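You operate a simulated robot arm through the tools that you are given. There is no shell and no other tool. Be economical: measure what you need, move in short steps, check, and stop when the job is done.

You are at the controls of a simulated two-armed robot. One attempt, no reset.

## Task
Put the white tag from the short bench on the top of the steel bench and the green tag on the low shelf of the short bench. Switch the brake lever of the blue dolly off. The order is free. The brake lever of the blue dolly goes to its stop.

The check looks at the end state, three seconds after you hand in, the way a careful person would. Anything else that was tipped, shoved, dropped, spilled or broken makes it a failure.

## Robot
Two 6-joint arms with three-finger grippers on one trunk, on a base that drives. Base frame: it is fixed to the floor where the robot stands at the start and does not move with it; the origin is under the middle of the robot, x ahead of it, y to its left, z up; the surface under the hand at the start is at about z = 0.9. Units: m, rad, N and s.
The left shoulder is at the start at [0.021, 0.17, 1.484], the right one opposite. With the tool pointing down near the work surface each hand reaches from about 0.36 to 0.64 m from the robot's upright axis, wherever it stands, measured 20 degrees to its own side. Places, roughly: brake lever of the blue dolly [-2, 4.2, 0.2]; low shelf of the short bench [0.6, 0, 0.2]; top of the steel bench [-1.6, -1.5, 0.8]. Payload 2.2 kg a hand.
The tool frame of a hand sits at the grasp point between the pads (the TCP): z along the fingers, y along the line on which they close. The tips reach 0.025 m beyond it. The gripper opens to 0.104 m. The gripper's body begins 0.074 m behind the TCP.
Orientation is that of the tool frame in the base frame, as a unit quaternion [x, y, z, w]. With the fingers straight down and closing along the base's y, the tool's x points along the base's -x, its y along +y and its z along -z.

## Interface
- The arms move only by the tool drive_tool. It takes "left_commands", "right_commands" or both (then of equal length, played together; a hand with none holds still); each is a list of rows, each a list of 6 numbers: the shift along the tool's x, y, z in m, then the turn, a rotation vector about the tool's x, y, z in rad. In form: [[dx, dy, dz, ax, ay, az], ...]. A call has 1 to 8 rows; each row shifts and turns the commanded pose from where the row before left it, along the tool's axes as they then stand. "left_fingers" and "right_fingers" are, for a hand that has rows, the opening, from 0 (shut) to 1 (fully open), set as the call begins (left out, the last holds). A row lasts 0.2 s, in which the tool goes at most 0.05 m and 0.15 rad; a call with a longer step from one row to the next is refused whole, and so is a gripper value outside its range. A pose out of reach is approached as far as the arm can. The call stops where the force on the tool passes 40 N (or 10 N more than at its start, if that is more) or the arm is blocked; 0.2 s more then pass. Each finger halts on what it meets, pressing with about 43 N; the grip force reading is that of the motor and also rises with nothing between the fingers. The clock runs only during rows and for 0.2 s after the last one: add rows that do not move to give the fingers time. It gives the time, the measured TCP pose, the force on the tool (base axes), the opening and the grip force at its end, in the units of the frame above (readings bear some noise), with the torque about the TCP (base axes, N m) and any sound that the robot's microphone picked up.
- Cameras (640 x 400 px; columns grow to the right, rows downward): "scene" is now at [0.1433, 0.003, 1.3497]; the picture's right is [0.02, -1.00, 0.00], its down [-0.81, -0.02, -0.59] and it looks along [0.59, 0.01, -0.81] (base axes); focal length 274 px, centre (320, 200). "left" rides on the left gripper at [0.082, -0.003, -0.104] in its tool frame; the picture's right is [0.04, 1.00, 0.00], its down [-0.75, 0.03, -0.66] and it looks along [-0.66, 0.03, 0.75] (tool axes); focal length 256 px, centre (320, 200). "right" rides on the right gripper at [0.082, 0.003, -0.104] in its tool frame; the picture's right is [-0.04, 1.00, 0.00], its down [-0.75, -0.03, -0.66] and it looks along [-0.66, -0.03, 0.75] (tool axes); focal length 256 px, centre (320, 200). There is no depth. A picture from a camera that has moved, and an enlarged one, comes with that camera's place and axes in the base frame and with its lens.
- camera(camera): a new picture of that camera. No time passes.
- raise_lower(by): slides the trunk up (or, below 0, down) by that many m; the arms and the scene camera ride with it, the base frame stays. It gives what a move gives, with no picture.
- base_move(legs): drives the robot by 1 to 6 legs, each [ahead, left, turn to the left] in m, m and rad, along the robot's own axes; the way and the turn of a leg run together, so that a leg with both is an arc; at most 1.5 m and 3.142 rad a leg. The arms and the cameras ride along, it lands a little off, and it stops where it bumps. It gives what a move gives.
- pan_tilt(pan, tilt): turns the head with the scene camera to pan (to the left, within 1.047 rad either way) and tilt (down, from -0.506 to 1.204), counted from straight ahead of the robot. It gives what a move gives.
- inspect(camera, box): a new picture of the part [left, top, right, bottom] of that camera's present view, enlarged. No time passes.
- finish_job(): hands the job in; it is judged then, once.

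Go step by step. Nothing tells you exact positions but the pictures and the camera data: compare them with the known pose of the tool, close in by small moves and look again before you grip or let go. The budget is 165 turns and 118 pictures, counting those below and the enlarged ones. Unless the task says otherwise, let go and move clear before handing in, and close with one line.

The tools are called after "Request:" as a command line: name --argument value ..., lists and objects as JSON in quotes. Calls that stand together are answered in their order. drive_tool: Moves the arms, as the interface text tells. Its arguments: {"type":"object","properties":{"left_commands":{"type":"array"},"left_fingers":{"type":"number"},"right_commands":{"type":"array"},"right_fingers":{"type":"number"}},"required":[]} The other tools are called the same way: raise_lower (by) slides the trunk up or down; base_move (legs) drives the base; pan_tilt (pan, tilt) turns the head that bears the scene camera; camera (camera) takes a picture; inspect (camera, box) takes an enlarged picture of a part of a camera's view; finish_job () hands the job in.

At the start:

```text
time: 0.0
left_ee_pos: [0.487, 0.1909, 1.071]
left_orientation: [-0.001, 1.0, 0.0, 0.0]
left_ft_force: [0.1, -0.8, 0.0]
left_wrist_torque: [0.03, -0.01, 0.06]
left_gripper_width: 0.1039
left_finger_force: 0.0
right_ee_pos: [0.5008, -0.2125, 1.072]
right_orientation: [0.0, 1.0, 0.0, 0.0]
right_ft_force: [-0.1, 0.7, 0.4]
right_wrist_torque: [-0.01, 0.01, 0.04]
right_gripper_width: 0.1039
right_finger_force: 0.1
trunk travel left (down, up): [-0.676, 0.066]
robot x, y, heading: [-0.0031, 0.0002, 0.004]
head pan, tilt: [0.021, 0.937]
```

scene: 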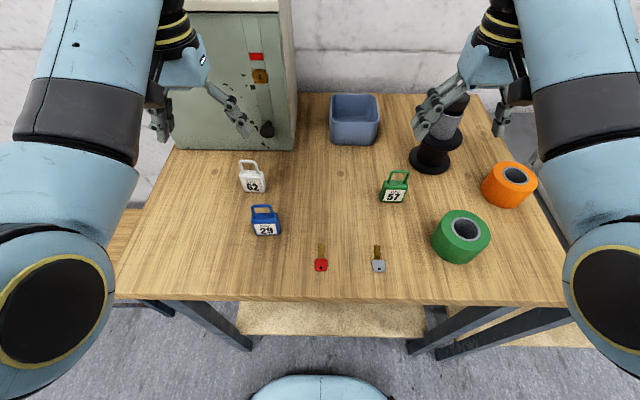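
right: 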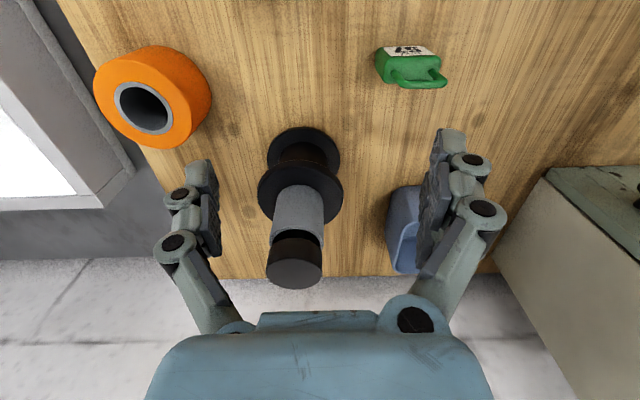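
left: 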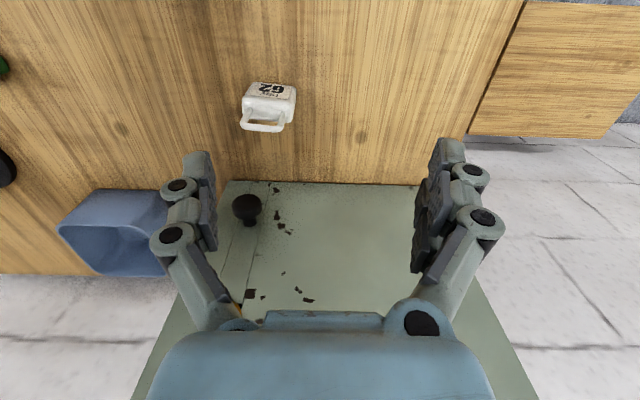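

The white tag (about 0.50, 0.145) and green tag (about 0.49, -0.14) sit on the short bench under the hands. I look closer at both.

Request:
inspect --camera "scene" --box '[220, 140, 300, 250]'

Request:
inspect --camera "right" --box '[340, 20, 480, 110]'

Request:
inspect --camera "left" --box '[200, 60, 340, 150]'

```text
3.64 times, centred on (260, 195) of scene
camera zoom: at [0.1433, 0.003, 1.3497], right [0.02, -1.0, 0.0], down [-0.81, -0.02, -0.59], along [0.59, 0.01, -0.81], focal length 996 px, centre (538, 218)
```

zoom: 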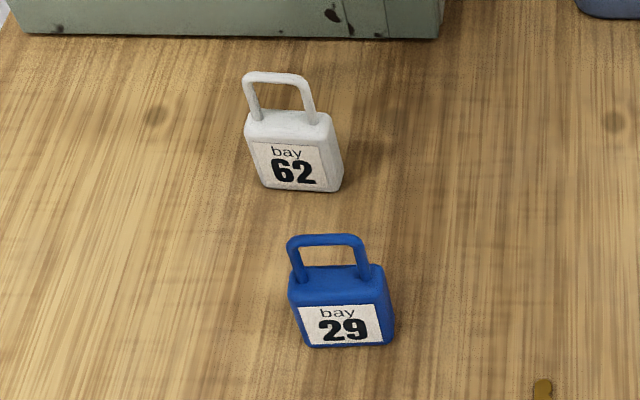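

```text
4.44 times, centred on (410, 65) of right
camera zoom: at [0.4183, -0.2087, 1.1774], right [0.04, 1.0, 0.0], down [0.75, -0.03, 0.66], along [0.66, -0.03, -0.75], focal length 1138 px, centre (-80, 800)
```

zoom: 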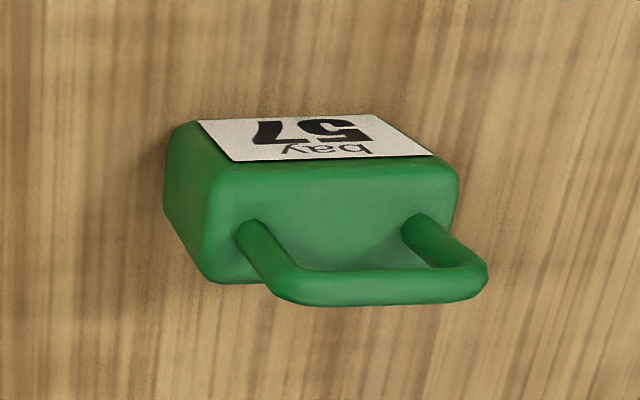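

```text
4.44 times, centred on (270, 105) of left
camera zoom: at [0.4065, 0.1878, 1.1766], right [-0.04, 1.0, 0.0], down [0.75, 0.03, 0.66], along [0.66, 0.03, -0.75], focal length 1138 px, centre (542, 622)
```

zoom: 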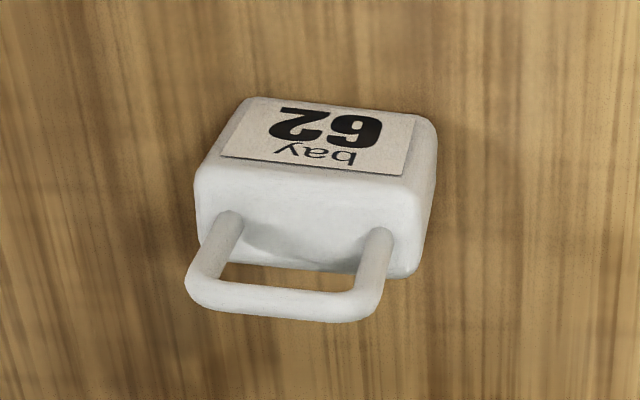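

Both tags are padlock-shaped and stand upright, about 0.05 m wide across y. I'll move both hands above them, staying clear, and check again.

Request:
drive_tool --left_commands '[[-0.008, -0.0235, 0, 0, 0, 0.085], [-0.0075, -0.0235, 0, 0, 0, 0], [0, 0, 0.025, 0, 0, 0], [0, 0, 0.025, 0, 0, 0], [0, 0, 0, 0, 0, 0]]' --right_commands '[[0.01, 0.038, 0, 0, 0, 0], [0.011, 0.038, 0, 0, 0, 0], [0, 0, 0.025, 0, 0, 0], [0, 0, 0.025, 0, 0, 0], [0, 0, 0, 0, 0, 0]]'

Request:
camera --camera "left"

Request:
camera --camera "right"

```text
time: 1.4
left_ee_pos: [0.5097, 0.1547, 1.0282]
left_orientation: [0.039, 0.999, 0.008, 0.008]
left_ft_force: [0.4, 0.5, -0.1]
left_wrist_torque: [-0.02, 0.03, -0.02]
left_gripper_width: 0.104
left_finger_force: 0.1
right_ee_pos: [0.5004, -0.1758, 1.0346]
right_orientation: [0.013, 0.999, -0.032, 0.019]
right_ft_force: [-0.3, 0.6, 0.2]
right_wrist_torque: [0.01, -0.03, -0.01]
right_gripper_width: 0.1039
right_finger_force: 0.1
trunk travel left (down, up): [-0.676, 0.066]
robot x, y, heading: [0.0003, -0.0005, -0.003]
head pan, tilt: [0.021, 0.937]
stopped in row 5 (right hand): the arm was blocked; the commanded pose is now the measured one
```

```text
111 pictures are left
camera left: at [0.4265, 0.1557, 1.131], right [0.04, 1.0, 0.02], down [0.74, -0.04, 0.67], along [0.67, -0.01, -0.74], focal length 256 px, centre (320, 200)
```

left: 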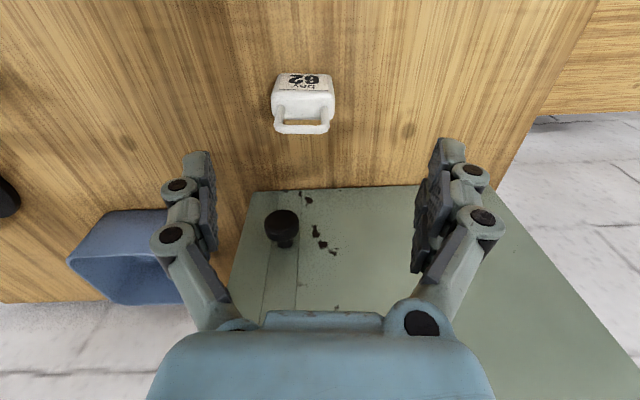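

```text
110 pictures are left
camera right: at [0.4139, -0.1633, 1.1364], right [0.07, 1.0, -0.06], down [0.73, -0.01, 0.69], along [0.68, -0.09, -0.73], focal length 256 px, centre (320, 200)
```

right: 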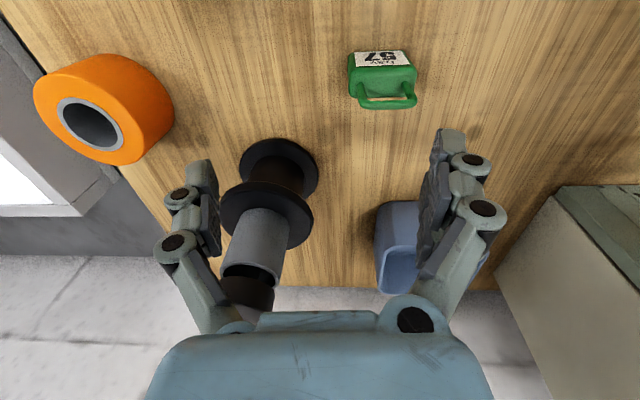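

Both hands lagged and the right arm was blocked, possibly at an elbow or near the spindle. I look with the scene camera from different angles.

Request:
camera --camera "scene"

Request:
pan_tilt --pan -0.9 --tilt 0.8

Request:
camera --camera "scene"

```text
109 pictures are left
camera scene: at [0.1435, 0.0031, 1.3497], right [0.02, -1.0, 0.0], down [-0.81, -0.02, -0.59], along [0.59, 0.01, -0.81], focal length 274 px, centre (320, 200)
```

scene: 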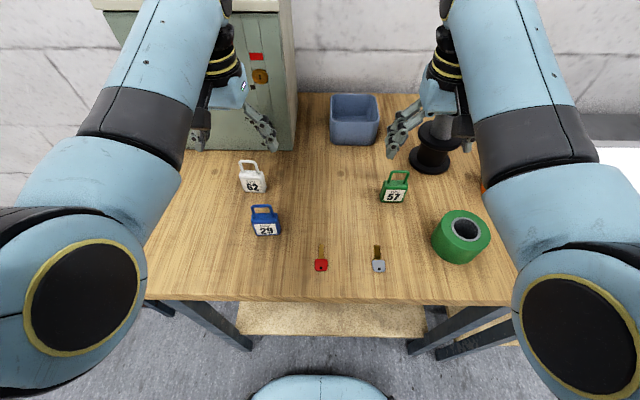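

```text
time: 2.6
left_ee_pos: [0.5101, 0.1536, 1.0277]
left_orientation: [0.038, 0.999, 0.008, 0.008]
left_ft_force: [0.1, 0.4, 0.4]
left_wrist_torque: [0.0, 0.0, -0.02]
left_gripper_width: 0.1037
left_finger_force: 0.0
right_ee_pos: [0.4994, -0.1756, 1.0354]
right_orientation: [0.014, 0.999, -0.031, 0.019]
right_ft_force: [-0.1, 0.1, 0.1]
right_wrist_torque: [-0.02, -0.01, 0.01]
right_gripper_width: 0.1038
right_finger_force: 0.0
trunk travel left (down, up): [-0.676, 0.066]
robot x, y, heading: [0.0017, 0.0026, -0.004]
head pan, tilt: [-0.901, 0.799]
```

```text
108 pictures are left
camera scene: at [0.1201, -0.0617, 1.3603], right [-0.78, -0.62, 0.0], down [-0.45, 0.56, -0.7], along [0.43, -0.55, -0.72], focal length 274 px, centre (320, 200)
```

scene: 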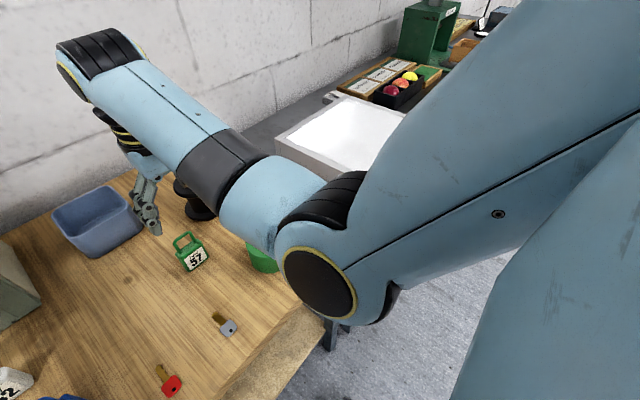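

The right elbow seems to be down by the bench edge. I'll raise the trunk fully and back the base off 0.09 m so the arms reach out straighter.

Request:
raise_lower --by 0.06

Request:
base_move --legs '[[-0.09, 0, 0]]'

```text
time: 3.6
left_ee_pos: [0.51, 0.1537, 1.0886]
left_orientation: [0.039, 0.999, 0.008, 0.008]
left_ft_force: [-0.3, 0.1, -0.5]
left_wrist_torque: [-0.01, -0.01, 0.0]
left_gripper_width: 0.104
left_finger_force: 0.0
right_ee_pos: [0.4991, -0.1758, 1.0953]
right_orientation: [0.013, 0.999, -0.031, 0.019]
right_ft_force: [0.1, -0.2, -0.1]
right_wrist_torque: [0.0, 0.0, -0.01]
right_gripper_width: 0.1043
right_finger_force: 0.1
trunk travel left (down, up): [-0.736, 0.006]
robot x, y, heading: [0.0012, 0.0019, 0.001]
head pan, tilt: [-0.901, 0.799]
```

```text
time: 4.7
left_ee_pos: [0.4195, 0.1537, 1.0882]
left_orientation: [0.039, 0.999, 0.008, 0.008]
left_ft_force: [-0.6, 0.2, 0.3]
left_wrist_torque: [-0.01, -0.04, 0.01]
left_gripper_width: 0.1042
left_finger_force: 0.0
right_ee_pos: [0.4095, -0.1755, 1.0948]
right_orientation: [0.013, 0.999, -0.031, 0.018]
right_ft_force: [0.4, -0.9, 0.5]
right_wrist_torque: [-0.01, -0.03, -0.02]
right_gripper_width: 0.1039
right_finger_force: 0.1
trunk travel left (down, up): [-0.736, 0.006]
robot x, y, heading: [-0.0918, 0.0014, 0.0]
head pan, tilt: [-0.901, 0.799]
```

Now backed off. I bring both hands out above the tags, correcting orientation.

Request:
drive_tool --left_commands '[[-0.042, -0.0015, 0, 0.016, 0.016, 0], [-0.0415, -0.0012, 0, 0, 0, 0], [0, 0, 0.03, 0, 0, 0], [0, 0, 0.028, 0, 0, 0], [0, 0, 0, 0, 0, 0]]' --right_commands '[[-0.036, 0.02, 0, -0.062, 0.038, -0.026], [-0.0345, 0.019, 0, 0, 0, 0], [0, 0, 0.03, 0, 0, 0], [0, 0, 0.035, 0, 0, 0], [0, 0, 0, 0, 0, 0]]'

Request:
camera --camera "scene"

Request:
camera --camera "left"

Request:
camera --camera "right"

```text
time: 5.9
left_ee_pos: [0.4999, 0.1438, 1.0299]
left_orientation: [0.039, 0.999, 0.0, -0.001]
left_ft_force: [-0.1, 0.5, -0.5]
left_wrist_torque: [-0.02, -0.02, -0.03]
left_gripper_width: 0.1039
left_finger_force: 0.0
right_ee_pos: [0.4797, -0.1379, 1.0304]
right_orientation: [0.0, 1.0, 0.0, 0.0]
right_ft_force: [0.9, -0.6, 0.2]
right_wrist_torque: [-0.02, -0.05, -0.01]
right_gripper_width: 0.1041
right_finger_force: 0.0
trunk travel left (down, up): [-0.736, 0.006]
robot x, y, heading: [-0.0877, 0.0012, 0.003]
head pan, tilt: [-0.901, 0.799]
```

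```text
107 pictures are left
camera scene: at [0.0292, -0.0616, 1.4206], right [-0.78, -0.62, 0.0], down [-0.44, 0.56, -0.7], along [0.43, -0.55, -0.72], focal length 274 px, centre (320, 200)
```

scene: 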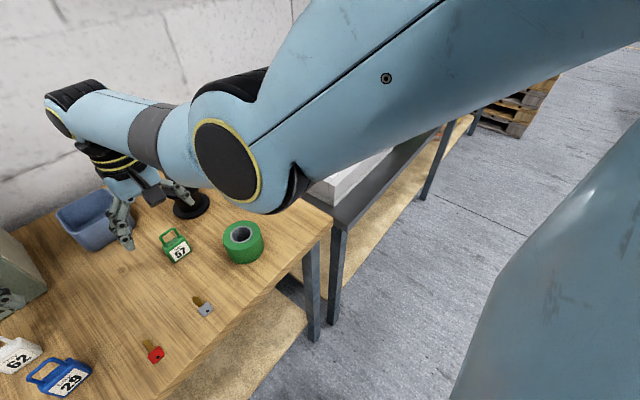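

```text
106 pictures are left
camera left: at [0.419, 0.1469, 1.1343], right [0.04, 1.0, 0.0], down [0.75, -0.03, 0.66], along [0.66, -0.02, -0.75], focal length 256 px, centre (320, 200)
```

left: 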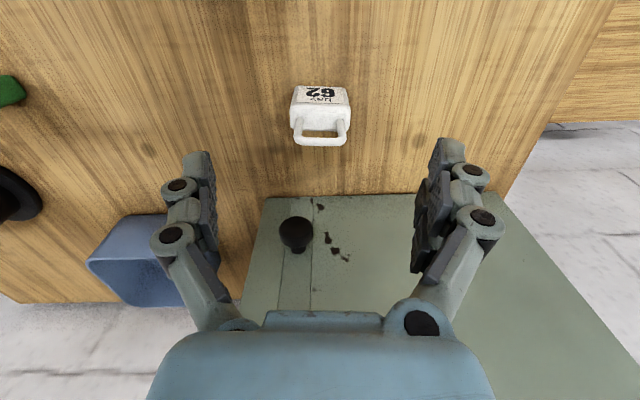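

```text
105 pictures are left
camera right: at [0.3971, -0.1335, 1.1359], right [0.04, 1.0, 0.0], down [0.75, -0.03, 0.66], along [0.66, -0.03, -0.75], focal length 256 px, centre (320, 200)
```

right: 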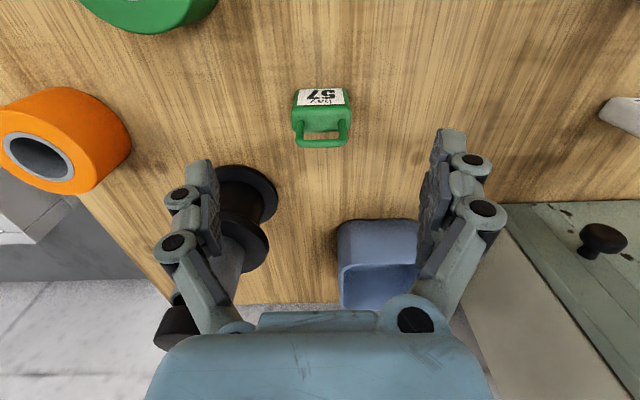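

Alignment looks right: tags sit centred between the fingers. I lower both hands to about z = 0.932.

Request:
drive_tool --left_commands '[[0, 0, 0.025, 0, 0, 0], [0, 0, 0.025, 0, 0, 0], [0, 0, 0.025, 0, 0, 0], [0, 0, 0.022, 0, 0, 0], [0, 0, 0, 0, 0, 0]]' --right_commands '[[0, 0, 0.025, 0, 0, 0], [0, 0, 0.025, 0, 0, 0], [0, 0, 0.025, 0, 0, 0], [0, 0, 0.022, 0, 0, 0], [0, 0, 0, 0, 0, 0]]'

Request:
camera --camera "left"

Request:
camera --camera "right"

```text
time: 7.1
left_ee_pos: [0.4671, 0.1544, 0.9533]
left_orientation: [0.04, 0.999, 0.0, -0.001]
left_ft_force: [1.4, 0.8, 0.6]
left_wrist_torque: [-0.04, 0.03, 0.01]
left_gripper_width: 0.1036
left_finger_force: 0.1
left hand out of reach, approached as far as the arm can: row 1, 2, 3, 4
right_ee_pos: [0.4596, -0.1442, 0.946]
right_orientation: [0.0, 1.0, 0.0, -0.001]
right_ft_force: [-0.7, -0.2, -0.3]
right_wrist_torque: [0.01, -0.01, 0.0]
right_gripper_width: 0.104
right_finger_force: 0.1
right hand out of reach, approached as far as the arm can: row 3, 4
trunk travel left (down, up): [-0.736, 0.006]
robot x, y, heading: [-0.0898, 0.0039, -0.004]
head pan, tilt: [-0.901, 0.799]
```

```text
104 pictures are left
camera left: at [0.3863, 0.1574, 1.0582], right [0.04, 1.0, 0.0], down [0.75, -0.03, 0.66], along [0.65, -0.02, -0.76], focal length 256 px, centre (320, 200)
```

left: 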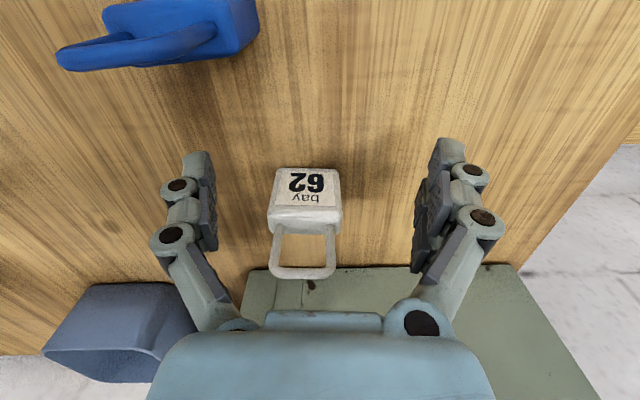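

```text
103 pictures are left
camera right: at [0.3779, -0.14, 1.0507], right [0.04, 1.0, 0.0], down [0.75, -0.03, 0.66], along [0.65, -0.03, -0.76], focal length 256 px, centre (320, 200)
```

right: 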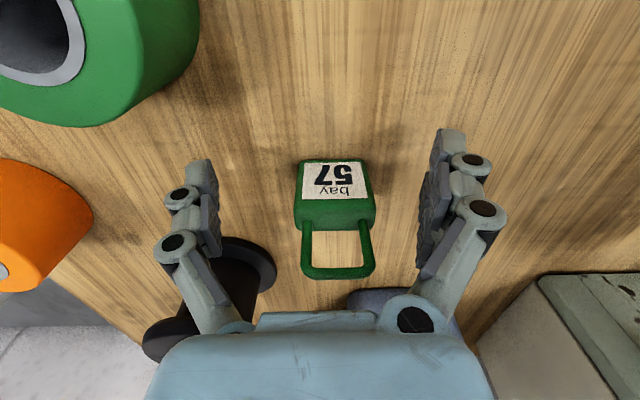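

The arms are at their reach limit; the trunk is too high. I raise the hands, slide the trunk down 0.045, then redo the approach.

Request:
drive_tool --left_commands '[[0, 0, -0.04, 0, 0, 0], [0, 0, -0.04, 0, 0, 0], [0, 0, 0, 0, 0, 0]]' --right_commands '[[0, 0, -0.04, 0, 0, 0], [0, 0, -0.04, 0, 0, 0], [0, 0, 0, 0, 0, 0]]'

Request:
raise_lower --by -0.045

Request:
base_move --legs '[[0.02, 0, 0]]'

```text
time: 7.9
left_ee_pos: [0.4666, 0.1546, 1.0347]
left_orientation: [0.039, 0.999, 0.001, -0.002]
left_ft_force: [0.2, 0.1, -0.5]
left_wrist_torque: [-0.03, 0.0, -0.04]
left_gripper_width: 0.104
left_finger_force: 0.1
right_ee_pos: [0.4607, -0.1443, 1.0249]
right_orientation: [0.0, 1.0, 0.0, -0.001]
right_ft_force: [-0.5, 0.1, -0.4]
right_wrist_torque: [0.0, 0.01, 0.0]
right_gripper_width: 0.1038
right_finger_force: 0.1
trunk travel left (down, up): [-0.736, 0.006]
robot x, y, heading: [-0.0887, -0.0005, 0.0]
head pan, tilt: [-0.901, 0.799]
```

```text
time: 8.8
left_ee_pos: [0.4687, 0.1547, 0.9881]
left_orientation: [0.039, 0.999, 0.001, 0.0]
left_ft_force: [-0.5, -0.4, 0.5]
left_wrist_torque: [0.02, 0.02, -0.03]
left_gripper_width: 0.104
left_finger_force: 0.0
right_ee_pos: [0.4609, -0.1437, 0.9805]
right_orientation: [0.0, 1.0, -0.001, -0.001]
right_ft_force: [0.0, -0.3, -0.6]
right_wrist_torque: [-0.03, -0.06, 0.02]
right_gripper_width: 0.1041
right_finger_force: 0.2
trunk travel left (down, up): [-0.691, 0.051]
robot x, y, heading: [-0.0877, -0.0003, -0.001]
head pan, tilt: [-0.901, 0.799]
```

```text
time: 9.6
left_ee_pos: [0.4881, 0.154, 0.9893]
left_orientation: [0.039, 0.999, 0.0, -0.001]
left_ft_force: [-0.1, -0.6, -0.3]
left_wrist_torque: [-0.02, 0.01, -0.05]
left_gripper_width: 0.1042
left_finger_force: 0.0
right_ee_pos: [0.4807, -0.1448, 0.9805]
right_orientation: [0.0, 1.0, -0.001, -0.003]
right_ft_force: [-0.1, -0.7, 0.0]
right_wrist_torque: [0.01, -0.01, 0.04]
right_gripper_width: 0.104
right_finger_force: 0.0
trunk travel left (down, up): [-0.691, 0.051]
robot x, y, heading: [-0.0701, -0.0025, -0.003]
head pan, tilt: [-0.901, 0.799]
```

Now small lateral corrections, then down.

Request:
drive_tool --left_commands '[[-0.0147, -0.008, 0, 0, 0, 0], [0, 0, 0.02, 0, 0, 0], [0, 0, 0.02, 0, 0, 0], [0, 0, 0.017, 0, 0, 0], [0, 0, 0, 0, 0, 0]]' --right_commands '[[0.002, 0.008, 0, 0, 0, 0], [0, 0, 0.02, 0, 0, 0], [0, 0, 0.015, 0, 0, 0], [0, 0, 0.0135, 0, 0, 0], [0, 0, 0, 0, 0, 0]]'

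Request:
camera --camera "left"

Request:
camera --camera "right"

```text
time: 10.8
left_ee_pos: [0.5034, 0.1479, 0.9328]
left_orientation: [0.039, 0.999, 0.0, 0.0]
left_ft_force: [-0.6, 0.2, 0.3]
left_wrist_torque: [0.02, -0.01, -0.02]
left_gripper_width: 0.104
left_finger_force: 0.1
right_ee_pos: [0.4794, -0.1354, 0.9323]
right_orientation: [0.001, 1.0, 0.0, -0.001]
right_ft_force: [0.1, 0.4, -0.3]
right_wrist_torque: [0.0, -0.01, 0.02]
right_gripper_width: 0.104
right_finger_force: 0.1
trunk travel left (down, up): [-0.691, 0.051]
robot x, y, heading: [-0.0707, 0.003, -0.0]
head pan, tilt: [-0.901, 0.799]
```

```text
102 pictures are left
camera left: at [0.4213, 0.1495, 1.037], right [0.04, 1.0, 0.0], down [0.75, -0.03, 0.66], along [0.66, -0.02, -0.75], focal length 256 px, centre (320, 200)
```

left: 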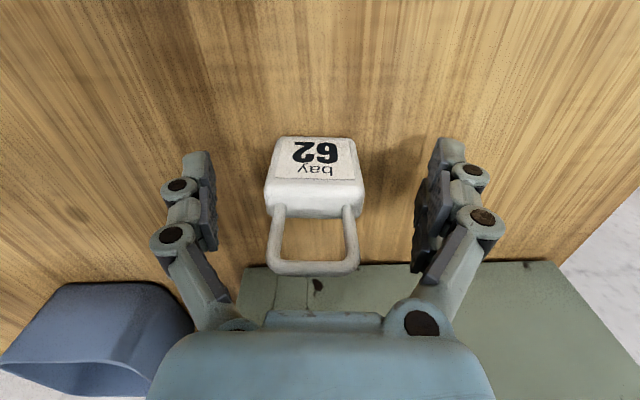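

```text
101 pictures are left
camera right: at [0.3966, -0.132, 1.0372], right [0.04, 1.0, 0.0], down [0.75, -0.03, 0.66], along [0.65, -0.03, -0.76], focal length 256 px, centre (320, 200)
```

right: 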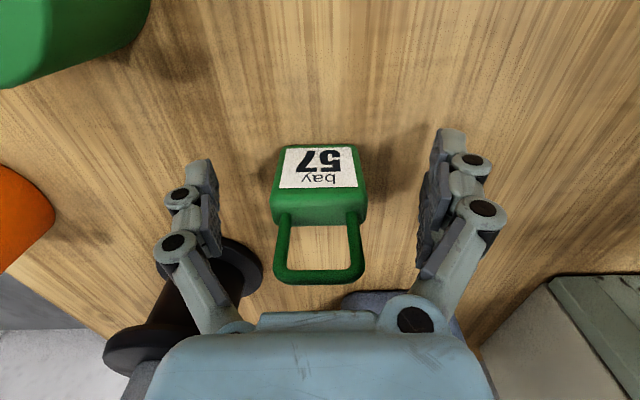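

Both tags are centred between the pads. Close both grippers.

Request:
drive_tool --left_commands '[[0, 0, 0, 0, 0, 0], [0, 0, 0, 0, 0, 0], [0, 0, 0, 0, 0, 0], [0, 0, 0, 0, 0, 0], [0, 0, 0, 0, 0, 0]]' --right_commands '[[0, 0, 0, 0, 0, 0], [0, 0, 0, 0, 0, 0], [0, 0, 0, 0, 0, 0], [0, 0, 0, 0, 0, 0], [0, 0, 0, 0, 0, 0]]' --left_fingers 0 --right_fingers 0

Request:
drive_tool --left_commands '[[0, 0, -0.02, 0, 0, 0], [0, 0, -0.04, 0, 0, 0], [0, 0, -0.04, 0, 0, 0], [0, 0, -0.03, 0, 0, 0], [0, 0, 0, 0, 0, 0]]' --right_commands '[[0, 0, -0.02, 0, 0, 0], [0, 0, -0.04, 0, 0, 0], [0, 0, -0.04, 0, 0, 0], [0, 0, -0.03, 0, 0, 0], [0, 0, 0, 0, 0, 0]]'

Request:
camera --camera "left"

Request:
camera --camera "right"

```text
time: 12.0
left_ee_pos: [0.503, 0.1471, 0.9323]
left_orientation: [0.039, 0.999, -0.001, -0.001]
left_ft_force: [-0.3, -0.2, 1.2]
left_wrist_torque: [-0.01, 0.0, 0.03]
left_gripper_width: 0.0446
left_finger_force: 42.5
right_ee_pos: [0.479, -0.1371, 0.9315]
right_orientation: [0.0, 1.0, 0.0, -0.001]
right_ft_force: [-0.4, -0.6, 0.6]
right_wrist_torque: [-0.02, 0.02, -0.02]
right_gripper_width: 0.0447
right_finger_force: 43.4
trunk travel left (down, up): [-0.691, 0.051]
robot x, y, heading: [-0.0662, 0.0018, 0.0]
head pan, tilt: [-0.901, 0.799]
```

```text
time: 13.2
left_ee_pos: [0.5036, 0.1451, 1.0629]
left_orientation: [0.039, 0.999, 0.0, -0.001]
left_ft_force: [0.8, -0.1, 0.4]
left_wrist_torque: [-0.01, 0.01, -0.02]
left_gripper_width: 0.0444
left_finger_force: 43.2
right_ee_pos: [0.4782, -0.1367, 1.0612]
right_orientation: [0.0, 1.0, -0.001, 0.0]
right_ft_force: [-0.1, 0.6, -1.4]
right_wrist_torque: [0.02, 0.01, 0.03]
right_gripper_width: 0.0445
right_finger_force: 43.4
trunk travel left (down, up): [-0.691, 0.051]
robot x, y, heading: [-0.071, -0.0002, -0.003]
head pan, tilt: [-0.901, 0.799]
```

```text
100 pictures are left
camera left: at [0.4228, 0.1489, 1.1675], right [0.04, 1.0, 0.0], down [0.76, -0.03, 0.65], along [0.65, -0.02, -0.76], focal length 256 px, centre (320, 200)
```

left: 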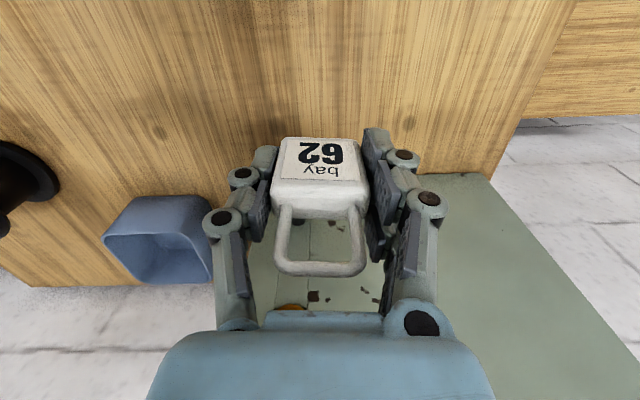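

```text
99 pictures are left
camera right: at [0.3971, -0.1332, 1.1662], right [0.04, 1.0, 0.0], down [0.76, -0.03, 0.65], along [0.65, -0.03, -0.76], focal length 256 px, centre (320, 200)
```

right: 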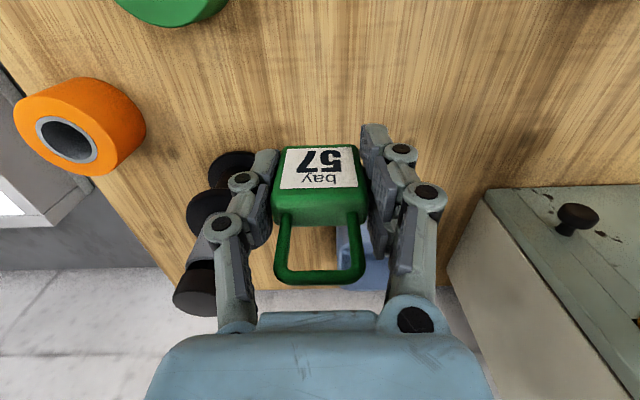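

Both tags are held. I back the robot away from the bench by 0.55 m and then look at the low shelf.

Request:
base_move --legs '[[-0.5, 0, 0]]'

Request:
pan_tilt --pan 0 --tilt 0.7

Request:
camera --camera "scene"

```text
time: 16.5
left_ee_pos: [-0.0464, 0.2219, 1.0453]
left_orientation: [0.041, 0.988, 0.092, -0.121]
left_ft_force: [0.2, -0.5, -2.0]
left_wrist_torque: [0.06, 0.16, 0.03]
left_gripper_width: 0.0447
left_finger_force: 42.7
right_ee_pos: [-0.0283, -0.2127, 1.0705]
right_orientation: [-0.03, 0.99, -0.123, -0.068]
right_ft_force: [1.8, 2.1, -1.4]
right_wrist_torque: [-0.16, 0.14, -0.03]
right_gripper_width: 0.0447
right_finger_force: 43.1
trunk travel left (down, up): [-0.691, 0.051]
robot x, y, heading: [-0.532, -0.0042, 0.043]
head pan, tilt: [-0.901, 0.799]
stopped in leg 1: the robot was blocked; the commanded pose is now the measured one
```

```text
time: 17.7
left_ee_pos: [-0.0843, 0.1907, 1.0342]
left_orientation: [0.036, 0.992, 0.053, -0.111]
left_ft_force: [2.5, -2.1, -0.5]
left_wrist_torque: [0.11, 0.18, -0.01]
left_gripper_width: 0.0445
left_finger_force: 43.2
right_ee_pos: [-0.0814, -0.1963, 1.05]
right_orientation: [-0.018, 0.993, -0.085, -0.084]
right_ft_force: [0.4, 2.1, -1.1]
right_wrist_torque: [-0.17, 0.02, -0.02]
right_gripper_width: 0.0448
right_finger_force: 42.6
trunk travel left (down, up): [-0.691, 0.051]
robot x, y, heading: [-0.5294, -0.0055, 0.035]
head pan, tilt: [0.0, 0.7]
```

```text
98 pictures are left
camera scene: at [-0.3777, 0.0014, 1.384], right [0.03, -1.0, 0.0], down [-0.64, -0.02, -0.77], along [0.77, 0.03, -0.64], focal length 274 px, centre (320, 200)
```

scene: 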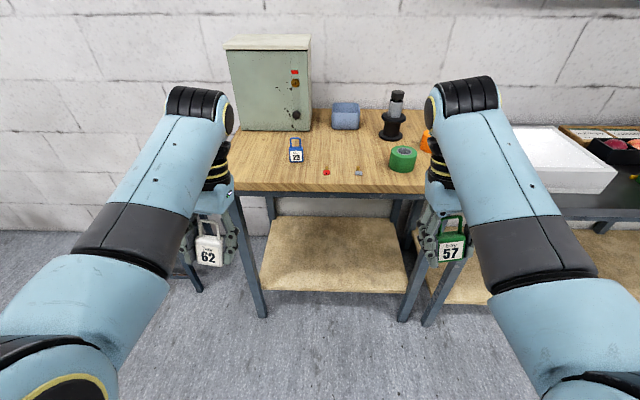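

The robot bumped something behind it. I'll move forward a little and look to both sides.

Request:
base_move --legs '[[0.06, 0, 0]]'

Request:
pan_tilt --pan 1.04 --tilt 0.4

Request:
camera --camera "scene"

Request:
pan_tilt --pan -1.04 --tilt 0.4

Request:
camera --camera "scene"

```text
time: 18.7
left_ee_pos: [-0.0253, 0.1872, 1.0363]
left_orientation: [0.038, 0.992, 0.049, -0.109]
left_ft_force: [-1.2, 0.3, -1.0]
left_wrist_torque: [0.01, -0.02, -0.02]
left_gripper_width: 0.0446
left_finger_force: 43.0
right_ee_pos: [-0.02, -0.1856, 1.0523]
right_orientation: [-0.021, 0.993, -0.081, -0.079]
right_ft_force: [-2.0, 0.4, 0.3]
right_wrist_torque: [-0.02, -0.04, 0.03]
right_gripper_width: 0.0446
right_finger_force: 42.8
trunk travel left (down, up): [-0.691, 0.051]
robot x, y, heading: [-0.4739, -0.0041, 0.036]
head pan, tilt: [0.0, 0.7]
```

```text
time: 20.0
left_ee_pos: [-0.0228, 0.1887, 1.0341]
left_orientation: [0.039, 0.992, 0.05, -0.111]
left_ft_force: [0.1, 0.1, -0.8]
left_wrist_torque: [-0.03, 0.01, 0.01]
left_gripper_width: 0.0446
left_finger_force: 43.5
right_ee_pos: [-0.0163, -0.1868, 1.053]
right_orientation: [-0.02, 0.993, -0.081, -0.08]
right_ft_force: [-0.4, 0.3, 0.0]
right_wrist_torque: [-0.01, 0.03, 0.03]
right_gripper_width: 0.0446
right_finger_force: 43.2
trunk travel left (down, up): [-0.691, 0.051]
robot x, y, heading: [-0.4762, -0.0018, 0.031]
head pan, tilt: [1.04, 0.4]
```

```text
97 pictures are left
camera scene: at [-0.3607, 0.0834, 1.4104], right [0.88, -0.48, 0.0], down [-0.19, -0.34, -0.92], along [0.44, 0.81, -0.39], focal length 274 px, centre (320, 200)
```

scene: 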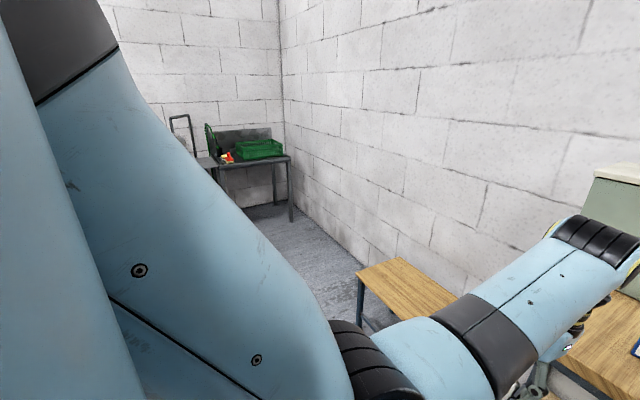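

```text
time: 21.9
left_ee_pos: [-0.0219, 0.1872, 1.0342]
left_orientation: [0.038, 0.992, 0.049, -0.111]
left_ft_force: [-0.2, 0.0, 0.3]
left_wrist_torque: [0.03, 0.0, -0.02]
left_gripper_width: 0.0444
left_finger_force: 43.3
right_ee_pos: [-0.0162, -0.1868, 1.0523]
right_orientation: [-0.02, 0.993, -0.081, -0.081]
right_ft_force: [-0.7, 0.2, 0.2]
right_wrist_torque: [0.0, 0.03, 0.0]
right_gripper_width: 0.0444
right_finger_force: 43.0
trunk travel left (down, up): [-0.691, 0.051]
robot x, y, heading: [-0.475, -0.0016, 0.032]
head pan, tilt: [-1.04, 0.4]
```

```text
96 pictures are left
camera scene: at [-0.3554, -0.0762, 1.4104], right [-0.84, -0.54, 0.0], down [-0.21, 0.33, -0.92], along [0.49, -0.78, -0.39], focal length 274 px, centre (320, 200)
```

scene: 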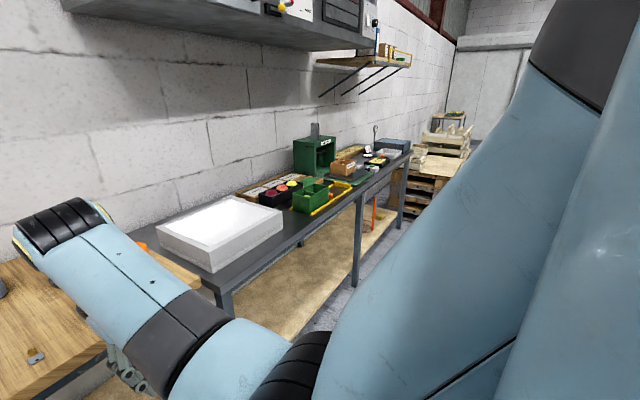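

I straighten both hands while still clear of the bench, then slide the trunk down to shelf working height.

Request:
drive_tool --left_commands '[[0, 0, 0, 0.049, -0.111, 0], [0, 0, 0, 0.049, -0.111, 0], [0, 0, 0, 0, 0, 0], [0, 0, 0, 0, 0, 0]]' --right_commands '[[0, 0, 0, -0.0815, -0.08, 0.02], [0, 0, 0, -0.0815, -0.08, 0.02], [0, 0, 0, 0, 0, 0], [0, 0, 0, 0, 0, 0]]'

Request:
raise_lower --by -0.67

Request:
pan_tilt --pan 0 --tilt 0.5

Request:
camera --camera "scene"

```text
time: 22.9
left_ee_pos: [-0.021, 0.1911, 1.0347]
left_orientation: [0.038, 0.999, -0.002, -0.001]
left_ft_force: [0.0, 0.0, 0.4]
left_wrist_torque: [0.03, -0.03, -0.03]
left_gripper_width: 0.0447
left_finger_force: 43.2
right_ee_pos: [-0.0174, -0.1855, 1.0528]
right_orientation: [0.0, 1.0, 0.001, 0.0]
right_ft_force: [-0.4, 0.6, -0.9]
right_wrist_torque: [-0.01, -0.01, 0.01]
right_gripper_width: 0.0445
right_finger_force: 42.8
trunk travel left (down, up): [-0.691, 0.051]
robot x, y, heading: [-0.4727, -0.003, 0.033]
head pan, tilt: [-1.04, 0.4]
```

```text
refused: -0.67 is not a number from -0.4 to 0.4
```

```text
time: 24.2
left_ee_pos: [-0.0214, 0.1918, 1.0336]
left_orientation: [0.038, 0.999, -0.001, -0.002]
left_ft_force: [0.3, 0.4, -0.7]
left_wrist_torque: [0.02, 0.0, -0.03]
left_gripper_width: 0.0447
left_finger_force: 43.4
right_ee_pos: [-0.0171, -0.1857, 1.0532]
right_orientation: [0.0, 1.0, 0.0, 0.0]
right_ft_force: [0.2, -0.5, -0.8]
right_wrist_torque: [0.02, 0.0, 0.01]
right_gripper_width: 0.0449
right_finger_force: 43.2
trunk travel left (down, up): [-0.691, 0.051]
robot x, y, heading: [-0.4726, -0.0022, 0.032]
head pan, tilt: [0.0, 0.499]
```

```text
95 pictures are left
camera scene: at [-0.314, 0.005, 1.4013], right [0.03, -1.0, 0.0], down [-0.48, -0.02, -0.88], along [0.88, 0.03, -0.48], focal length 274 px, centre (320, 200)
```

scene: 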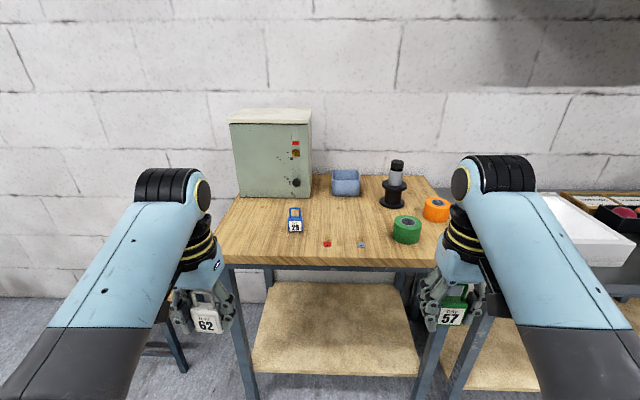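

Hands straight, nothing disturbed on the bench. Lower the trunk in two moves.

Request:
raise_lower --by -0.35

Request:
raise_lower --by -0.32

Request:
base_move --legs '[[0, 0, -0.033]]'

Request:
pan_tilt --pan 0 --tilt 0.4

Request:
camera --camera "scene"

```text
time: 27.7
left_ee_pos: [-0.0241, 0.1998, 0.6823]
left_orientation: [0.036, 0.999, 0.005, -0.005]
left_ft_force: [0.2, 0.0, -1.1]
left_wrist_torque: [0.01, -0.02, 0.02]
left_gripper_width: 0.0443
left_finger_force: 42.7
right_ee_pos: [-0.0154, -0.185, 0.7033]
right_orientation: [0.001, 1.0, 0.0, 0.0]
right_ft_force: [1.3, 0.0, 0.7]
right_wrist_torque: [0.02, 0.03, 0.01]
right_gripper_width: 0.0447
right_finger_force: 42.5
trunk travel left (down, up): [-0.341, 0.401]
robot x, y, heading: [-0.4768, -0.0032, 0.037]
head pan, tilt: [0.0, 0.499]
```

```text
time: 30.8
left_ee_pos: [-0.024, 0.2167, 0.3613]
left_orientation: [0.039, 0.999, 0.027, -0.004]
left_ft_force: [-0.3, -0.5, 0.0]
left_wrist_torque: [0.0, -0.01, 0.0]
left_gripper_width: 0.0446
left_finger_force: 43.2
right_ee_pos: [-0.0407, -0.1863, 0.3479]
right_orientation: [0.0, 0.999, -0.002, -0.05]
right_ft_force: [-0.4, -1.0, -1.0]
right_wrist_torque: [0.01, 0.02, -0.02]
right_gripper_width: 0.0446
right_finger_force: 43.1
trunk travel left (down, up): [-0.021, 0.721]
robot x, y, heading: [-0.476, -0.0023, 0.029]
head pan, tilt: [0.0, 0.499]
```

```text
time: 31.6
left_ee_pos: [-0.0151, 0.2009, 0.3613]
left_orientation: [0.056, 0.998, 0.026, -0.004]
left_ft_force: [0.5, -0.6, -0.2]
left_wrist_torque: [0.03, 0.01, 0.02]
left_gripper_width: 0.0444
left_finger_force: 43.2
right_ee_pos: [-0.0456, -0.2011, 0.347]
right_orientation: [0.016, 0.999, -0.002, -0.049]
right_ft_force: [-0.2, -0.4, -1.1]
right_wrist_torque: [0.01, 0.03, 0.02]
right_gripper_width: 0.0447
right_finger_force: 43.4
trunk travel left (down, up): [-0.021, 0.721]
robot x, y, heading: [-0.4774, -0.0013, -0.003]
head pan, tilt: [0.0, 0.499]
```

```text
time: 32.3
left_ee_pos: [-0.0155, 0.2015, 0.3619]
left_orientation: [0.057, 0.998, 0.027, -0.003]
left_ft_force: [-0.5, -0.2, -0.8]
left_wrist_torque: [0.01, -0.01, 0.02]
left_gripper_width: 0.0446
left_finger_force: 43.2
right_ee_pos: [-0.0457, -0.2007, 0.3473]
right_orientation: [0.016, 0.999, -0.001, -0.05]
right_ft_force: [0.2, 0.3, -1.0]
right_wrist_torque: [0.02, -0.01, 0.0]
right_gripper_width: 0.0446
right_finger_force: 43.6
trunk travel left (down, up): [-0.021, 0.721]
robot x, y, heading: [-0.4762, -0.0015, -0.0]
head pan, tilt: [0.0, 0.4]
```

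```text
94 pictures are left
camera scene: at [-0.2822, -0.0002, 0.7275], right [0.0, -1.0, 0.0], down [-0.39, 0.0, -0.92], along [0.92, 0.0, -0.39], focal length 274 px, centre (320, 200)
```

scene: 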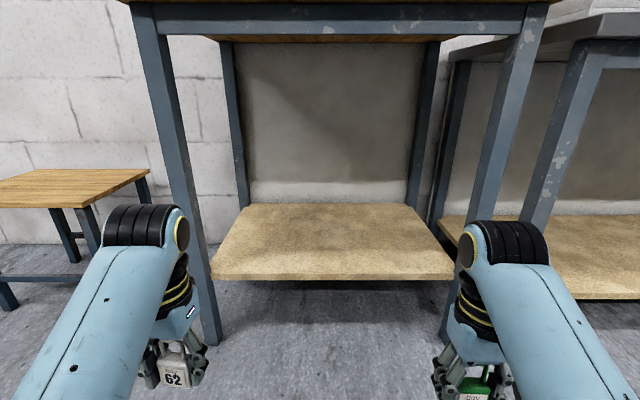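

The shelf top comes out at about z = 0.24, front edge about x = 0.34, legs near y = ±0.36. I straighten the hands again and bring them inward before driving in.

Request:
drive_tool --left_commands '[[0, -0.02, -0.025, 0.054, 0, -0.04], [0, -0.02, -0.025, 0, 0, 0], [0, 0, -0.01, 0, 0, 0], [0, 0, 0, 0, 0, 0]]' --right_commands '[[-0.015, 0.025, -0.01, 0, -0.1, -0.032], [-0.015, 0.025, -0.01, 0, 0, 0], [-0.016, 0.02, 0, 0, 0, 0], [0, 0, 0, 0, 0, 0]]'

Request:
camera --camera "scene"

```text
time: 32.9
left_ee_pos: [-0.0224, 0.2337, 0.3912]
left_orientation: [0.035, 0.995, 0.096, -0.006]
left_ft_force: [-0.2, 0.1, -0.2]
left_wrist_torque: [-0.01, -0.02, 0.01]
left_gripper_width: 0.0447
left_finger_force: 42.7
left hand out of reach, approached as far as the arm can: row 2, 3
right_ee_pos: [-0.0184, -0.2317, 0.3522]
right_orientation: [-0.003, 0.996, -0.091, -0.003]
right_ft_force: [0.1, 0.0, -0.4]
right_wrist_torque: [-0.02, 0.04, 0.01]
right_gripper_width: 0.0448
right_finger_force: 42.4
right hand out of reach, approached as far as the arm can: row 3
trunk travel left (down, up): [-0.021, 0.721]
robot x, y, heading: [-0.4735, -0.0013, 0.001]
head pan, tilt: [0.0, 0.4]
stopped in row 3 (right hand): the arm was blocked; the commanded pose is now the measured one
```

```text
93 pictures are left
camera scene: at [-0.2822, -0.0003, 0.7275], right [0.0, -1.0, 0.0], down [-0.39, 0.0, -0.92], along [0.92, 0.0, -0.39], focal length 274 px, centre (320, 200)
```

scene: 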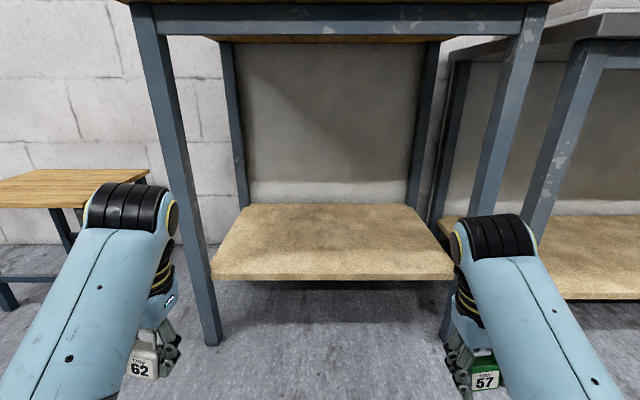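

The elbows are apparently pressing on the robot's own base. I raise the trunk, extend the hands further forward, then lower again.

Request:
raise_lower --by 0.2

Request:
pan_tilt --pan -0.9 --tilt 0.9

Request:
camera --camera "scene"

```text
time: 35.1
left_ee_pos: [-0.023, 0.2328, 0.5912]
left_orientation: [0.036, 0.995, 0.094, -0.007]
left_ft_force: [0.3, -0.3, -0.7]
left_wrist_torque: [0.01, 0.01, 0.0]
left_gripper_width: 0.0447
left_finger_force: 43.0
right_ee_pos: [-0.0184, -0.2309, 0.5524]
right_orientation: [-0.002, 0.996, -0.091, -0.003]
right_ft_force: [0.2, 0.4, 1.0]
right_wrist_torque: [-0.03, -0.01, -0.01]
right_gripper_width: 0.0446
right_finger_force: 42.7
trunk travel left (down, up): [-0.221, 0.521]
robot x, y, heading: [-0.4748, -0.0016, -0.006]
head pan, tilt: [0.0, 0.4]
```

```text
time: 36.3
left_ee_pos: [-0.0228, 0.2335, 0.5907]
left_orientation: [0.036, 0.995, 0.095, -0.005]
left_ft_force: [-0.7, 0.3, -0.7]
left_wrist_torque: [0.01, 0.01, 0.0]
left_gripper_width: 0.0446
left_finger_force: 42.8
right_ee_pos: [-0.0177, -0.2324, 0.5519]
right_orientation: [-0.002, 0.996, -0.091, -0.002]
right_ft_force: [-0.2, -0.3, -0.9]
right_wrist_torque: [-0.02, -0.01, -0.04]
right_gripper_width: 0.0445
right_finger_force: 43.3
trunk travel left (down, up): [-0.221, 0.521]
robot x, y, heading: [-0.4732, 0.0004, 0.001]
head pan, tilt: [-0.901, 0.901]
```

```text
92 pictures are left
camera scene: at [-0.3434, -0.0595, 0.8875], right [-0.78, -0.62, 0.0], down [-0.49, 0.61, -0.62], along [0.39, -0.49, -0.78], focal length 274 px, centre (320, 200)
```

scene: 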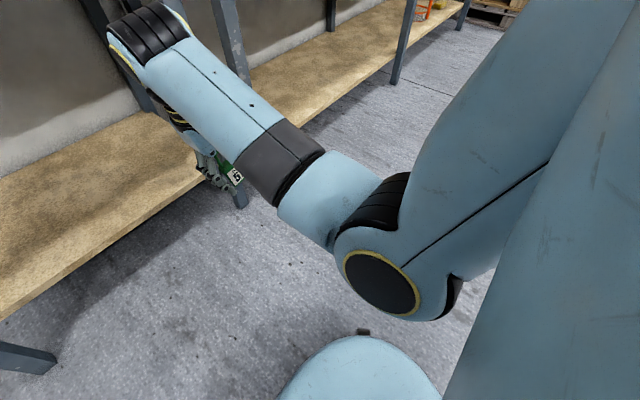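

The base sits beneath the elbow, confirming it. I straighten and extend both hands forward by 0.14 m.

Request:
drive_tool --left_commands '[[0, 0, 0, 0.1, 0, -0.036], [0, 0, 0, 0.09, 0, -0.036], [-0.035, -0.012, 0, 0, 0, 0], [-0.035, -0.012, 0, 0, 0, 0], [-0.035, -0.012, 0, 0, 0, 0], [-0.035, -0.012, 0, 0, 0, 0], [0, 0, 0, 0, 0, 0]]' --right_commands '[[0, 0, 0, -0.092, 0, 0], [0, 0, 0, -0.09, 0, 0], [-0.035, 0.012, 0, 0, 0, 0], [-0.035, 0.012, 0, 0, 0, 0], [-0.035, 0.012, 0, 0, 0, 0], [-0.035, 0.012, 0, 0, 0, 0], [0, 0, 0, 0, 0, 0]]'

Request:
camera --camera "scene"

```text
time: 37.9
left_ee_pos: [0.1193, 0.1857, 0.5811]
left_orientation: [0.0, 1.0, 0.0, -0.007]
left_ft_force: [-0.8, 0.1, 0.2]
left_wrist_torque: [0.01, 0.03, -0.01]
left_gripper_width: 0.0448
left_finger_force: 43.0
left hand out of reach, approached as far as the arm can: row 2
right_ee_pos: [0.1235, -0.1818, 0.5505]
right_orientation: [-0.003, 1.0, 0.0, -0.003]
right_ft_force: [1.1, 0.0, 0.2]
right_wrist_torque: [0.0, 0.04, 0.01]
right_gripper_width: 0.0447
right_finger_force: 42.9
trunk travel left (down, up): [-0.221, 0.521]
robot x, y, heading: [-0.4772, -0.0017, -0.001]
head pan, tilt: [-0.901, 0.901]
```

```text
91 pictures are left
camera scene: at [-0.3434, -0.0595, 0.8874], right [-0.78, -0.62, 0.0], down [-0.49, 0.61, -0.62], along [0.39, -0.49, -0.78], focal length 274 px, centre (320, 200)
```

scene: 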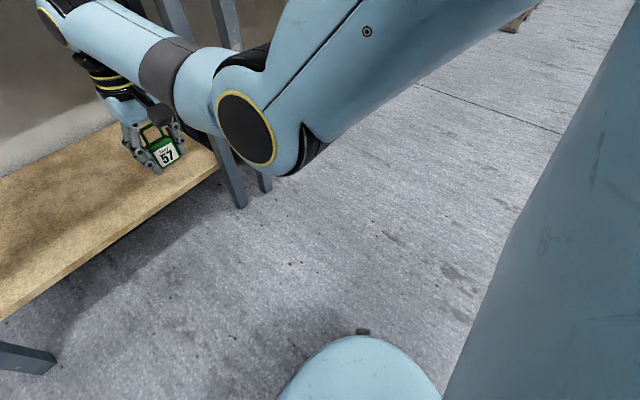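

The elbow is now well clear of the base. Lower the trunk 0.18 and check the scene in front.

Request:
raise_lower --by -0.18

Request:
pan_tilt --pan 0 --tilt 0.5

Request:
base_move --legs '[[0.12, -0.035, 0]]'

Request:
camera --camera "scene"

```text
time: 39.9
left_ee_pos: [0.1184, 0.185, 0.4035]
left_orientation: [-0.001, 1.0, 0.0, -0.006]
left_ft_force: [0.3, -0.4, -0.4]
left_wrist_torque: [-0.01, -0.02, -0.01]
left_gripper_width: 0.0445
left_finger_force: 43.4
right_ee_pos: [0.122, -0.1819, 0.3723]
right_orientation: [-0.003, 1.0, 0.0, -0.003]
right_ft_force: [0.1, -0.1, -0.4]
right_wrist_torque: [-0.04, -0.01, -0.02]
right_gripper_width: 0.0444
right_finger_force: 42.9
trunk travel left (down, up): [-0.041, 0.701]
robot x, y, heading: [-0.4756, -0.0036, -0.002]
head pan, tilt: [-0.901, 0.901]
```

```text
time: 41.1
left_ee_pos: [0.12, 0.1852, 0.4026]
left_orientation: [0.0, 1.0, 0.0, -0.005]
left_ft_force: [-0.6, 0.4, -0.1]
left_wrist_torque: [0.0, 0.0, 0.01]
left_gripper_width: 0.0447
left_finger_force: 43.1
right_ee_pos: [0.1222, -0.1838, 0.3715]
right_orientation: [-0.003, 1.0, 0.0, -0.003]
right_ft_force: [0.1, 0.0, -0.6]
right_wrist_torque: [0.01, 0.0, -0.01]
right_gripper_width: 0.0446
right_finger_force: 42.9
trunk travel left (down, up): [-0.041, 0.701]
robot x, y, heading: [-0.4755, -0.0027, -0.001]
head pan, tilt: [0.0, 0.499]
```

```text
time: 42.4
left_ee_pos: [0.2387, 0.1515, 0.4028]
left_orientation: [-0.001, 1.0, 0.001, -0.006]
left_ft_force: [-0.2, 0.5, -0.7]
left_wrist_torque: [-0.01, 0.01, 0.0]
left_gripper_width: 0.0442
left_finger_force: 42.8
right_ee_pos: [0.241, -0.2174, 0.3705]
right_orientation: [-0.003, 1.0, -0.001, -0.003]
right_ft_force: [0.9, -0.4, -0.5]
right_wrist_torque: [0.01, -0.02, 0.01]
right_gripper_width: 0.0449
right_finger_force: 43.3
trunk travel left (down, up): [-0.041, 0.701]
robot x, y, heading: [-0.3564, -0.0386, 0.002]
head pan, tilt: [0.0, 0.499]
```

```text
90 pictures are left
camera scene: at [-0.1661, -0.0346, 0.738], right [0.0, -1.0, 0.0], down [-0.48, 0.0, -0.88], along [0.88, 0.0, -0.48], focal length 274 px, centre (320, 200)
```

scene: 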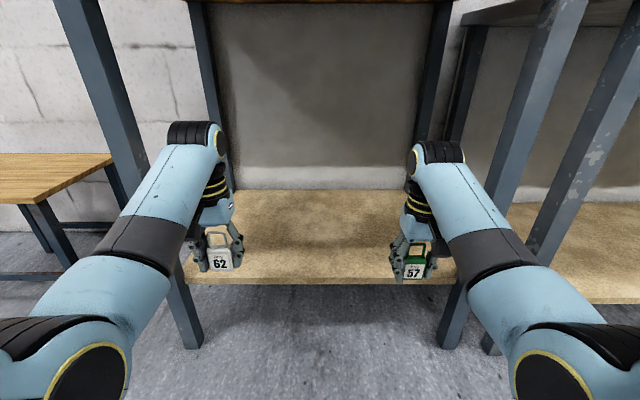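

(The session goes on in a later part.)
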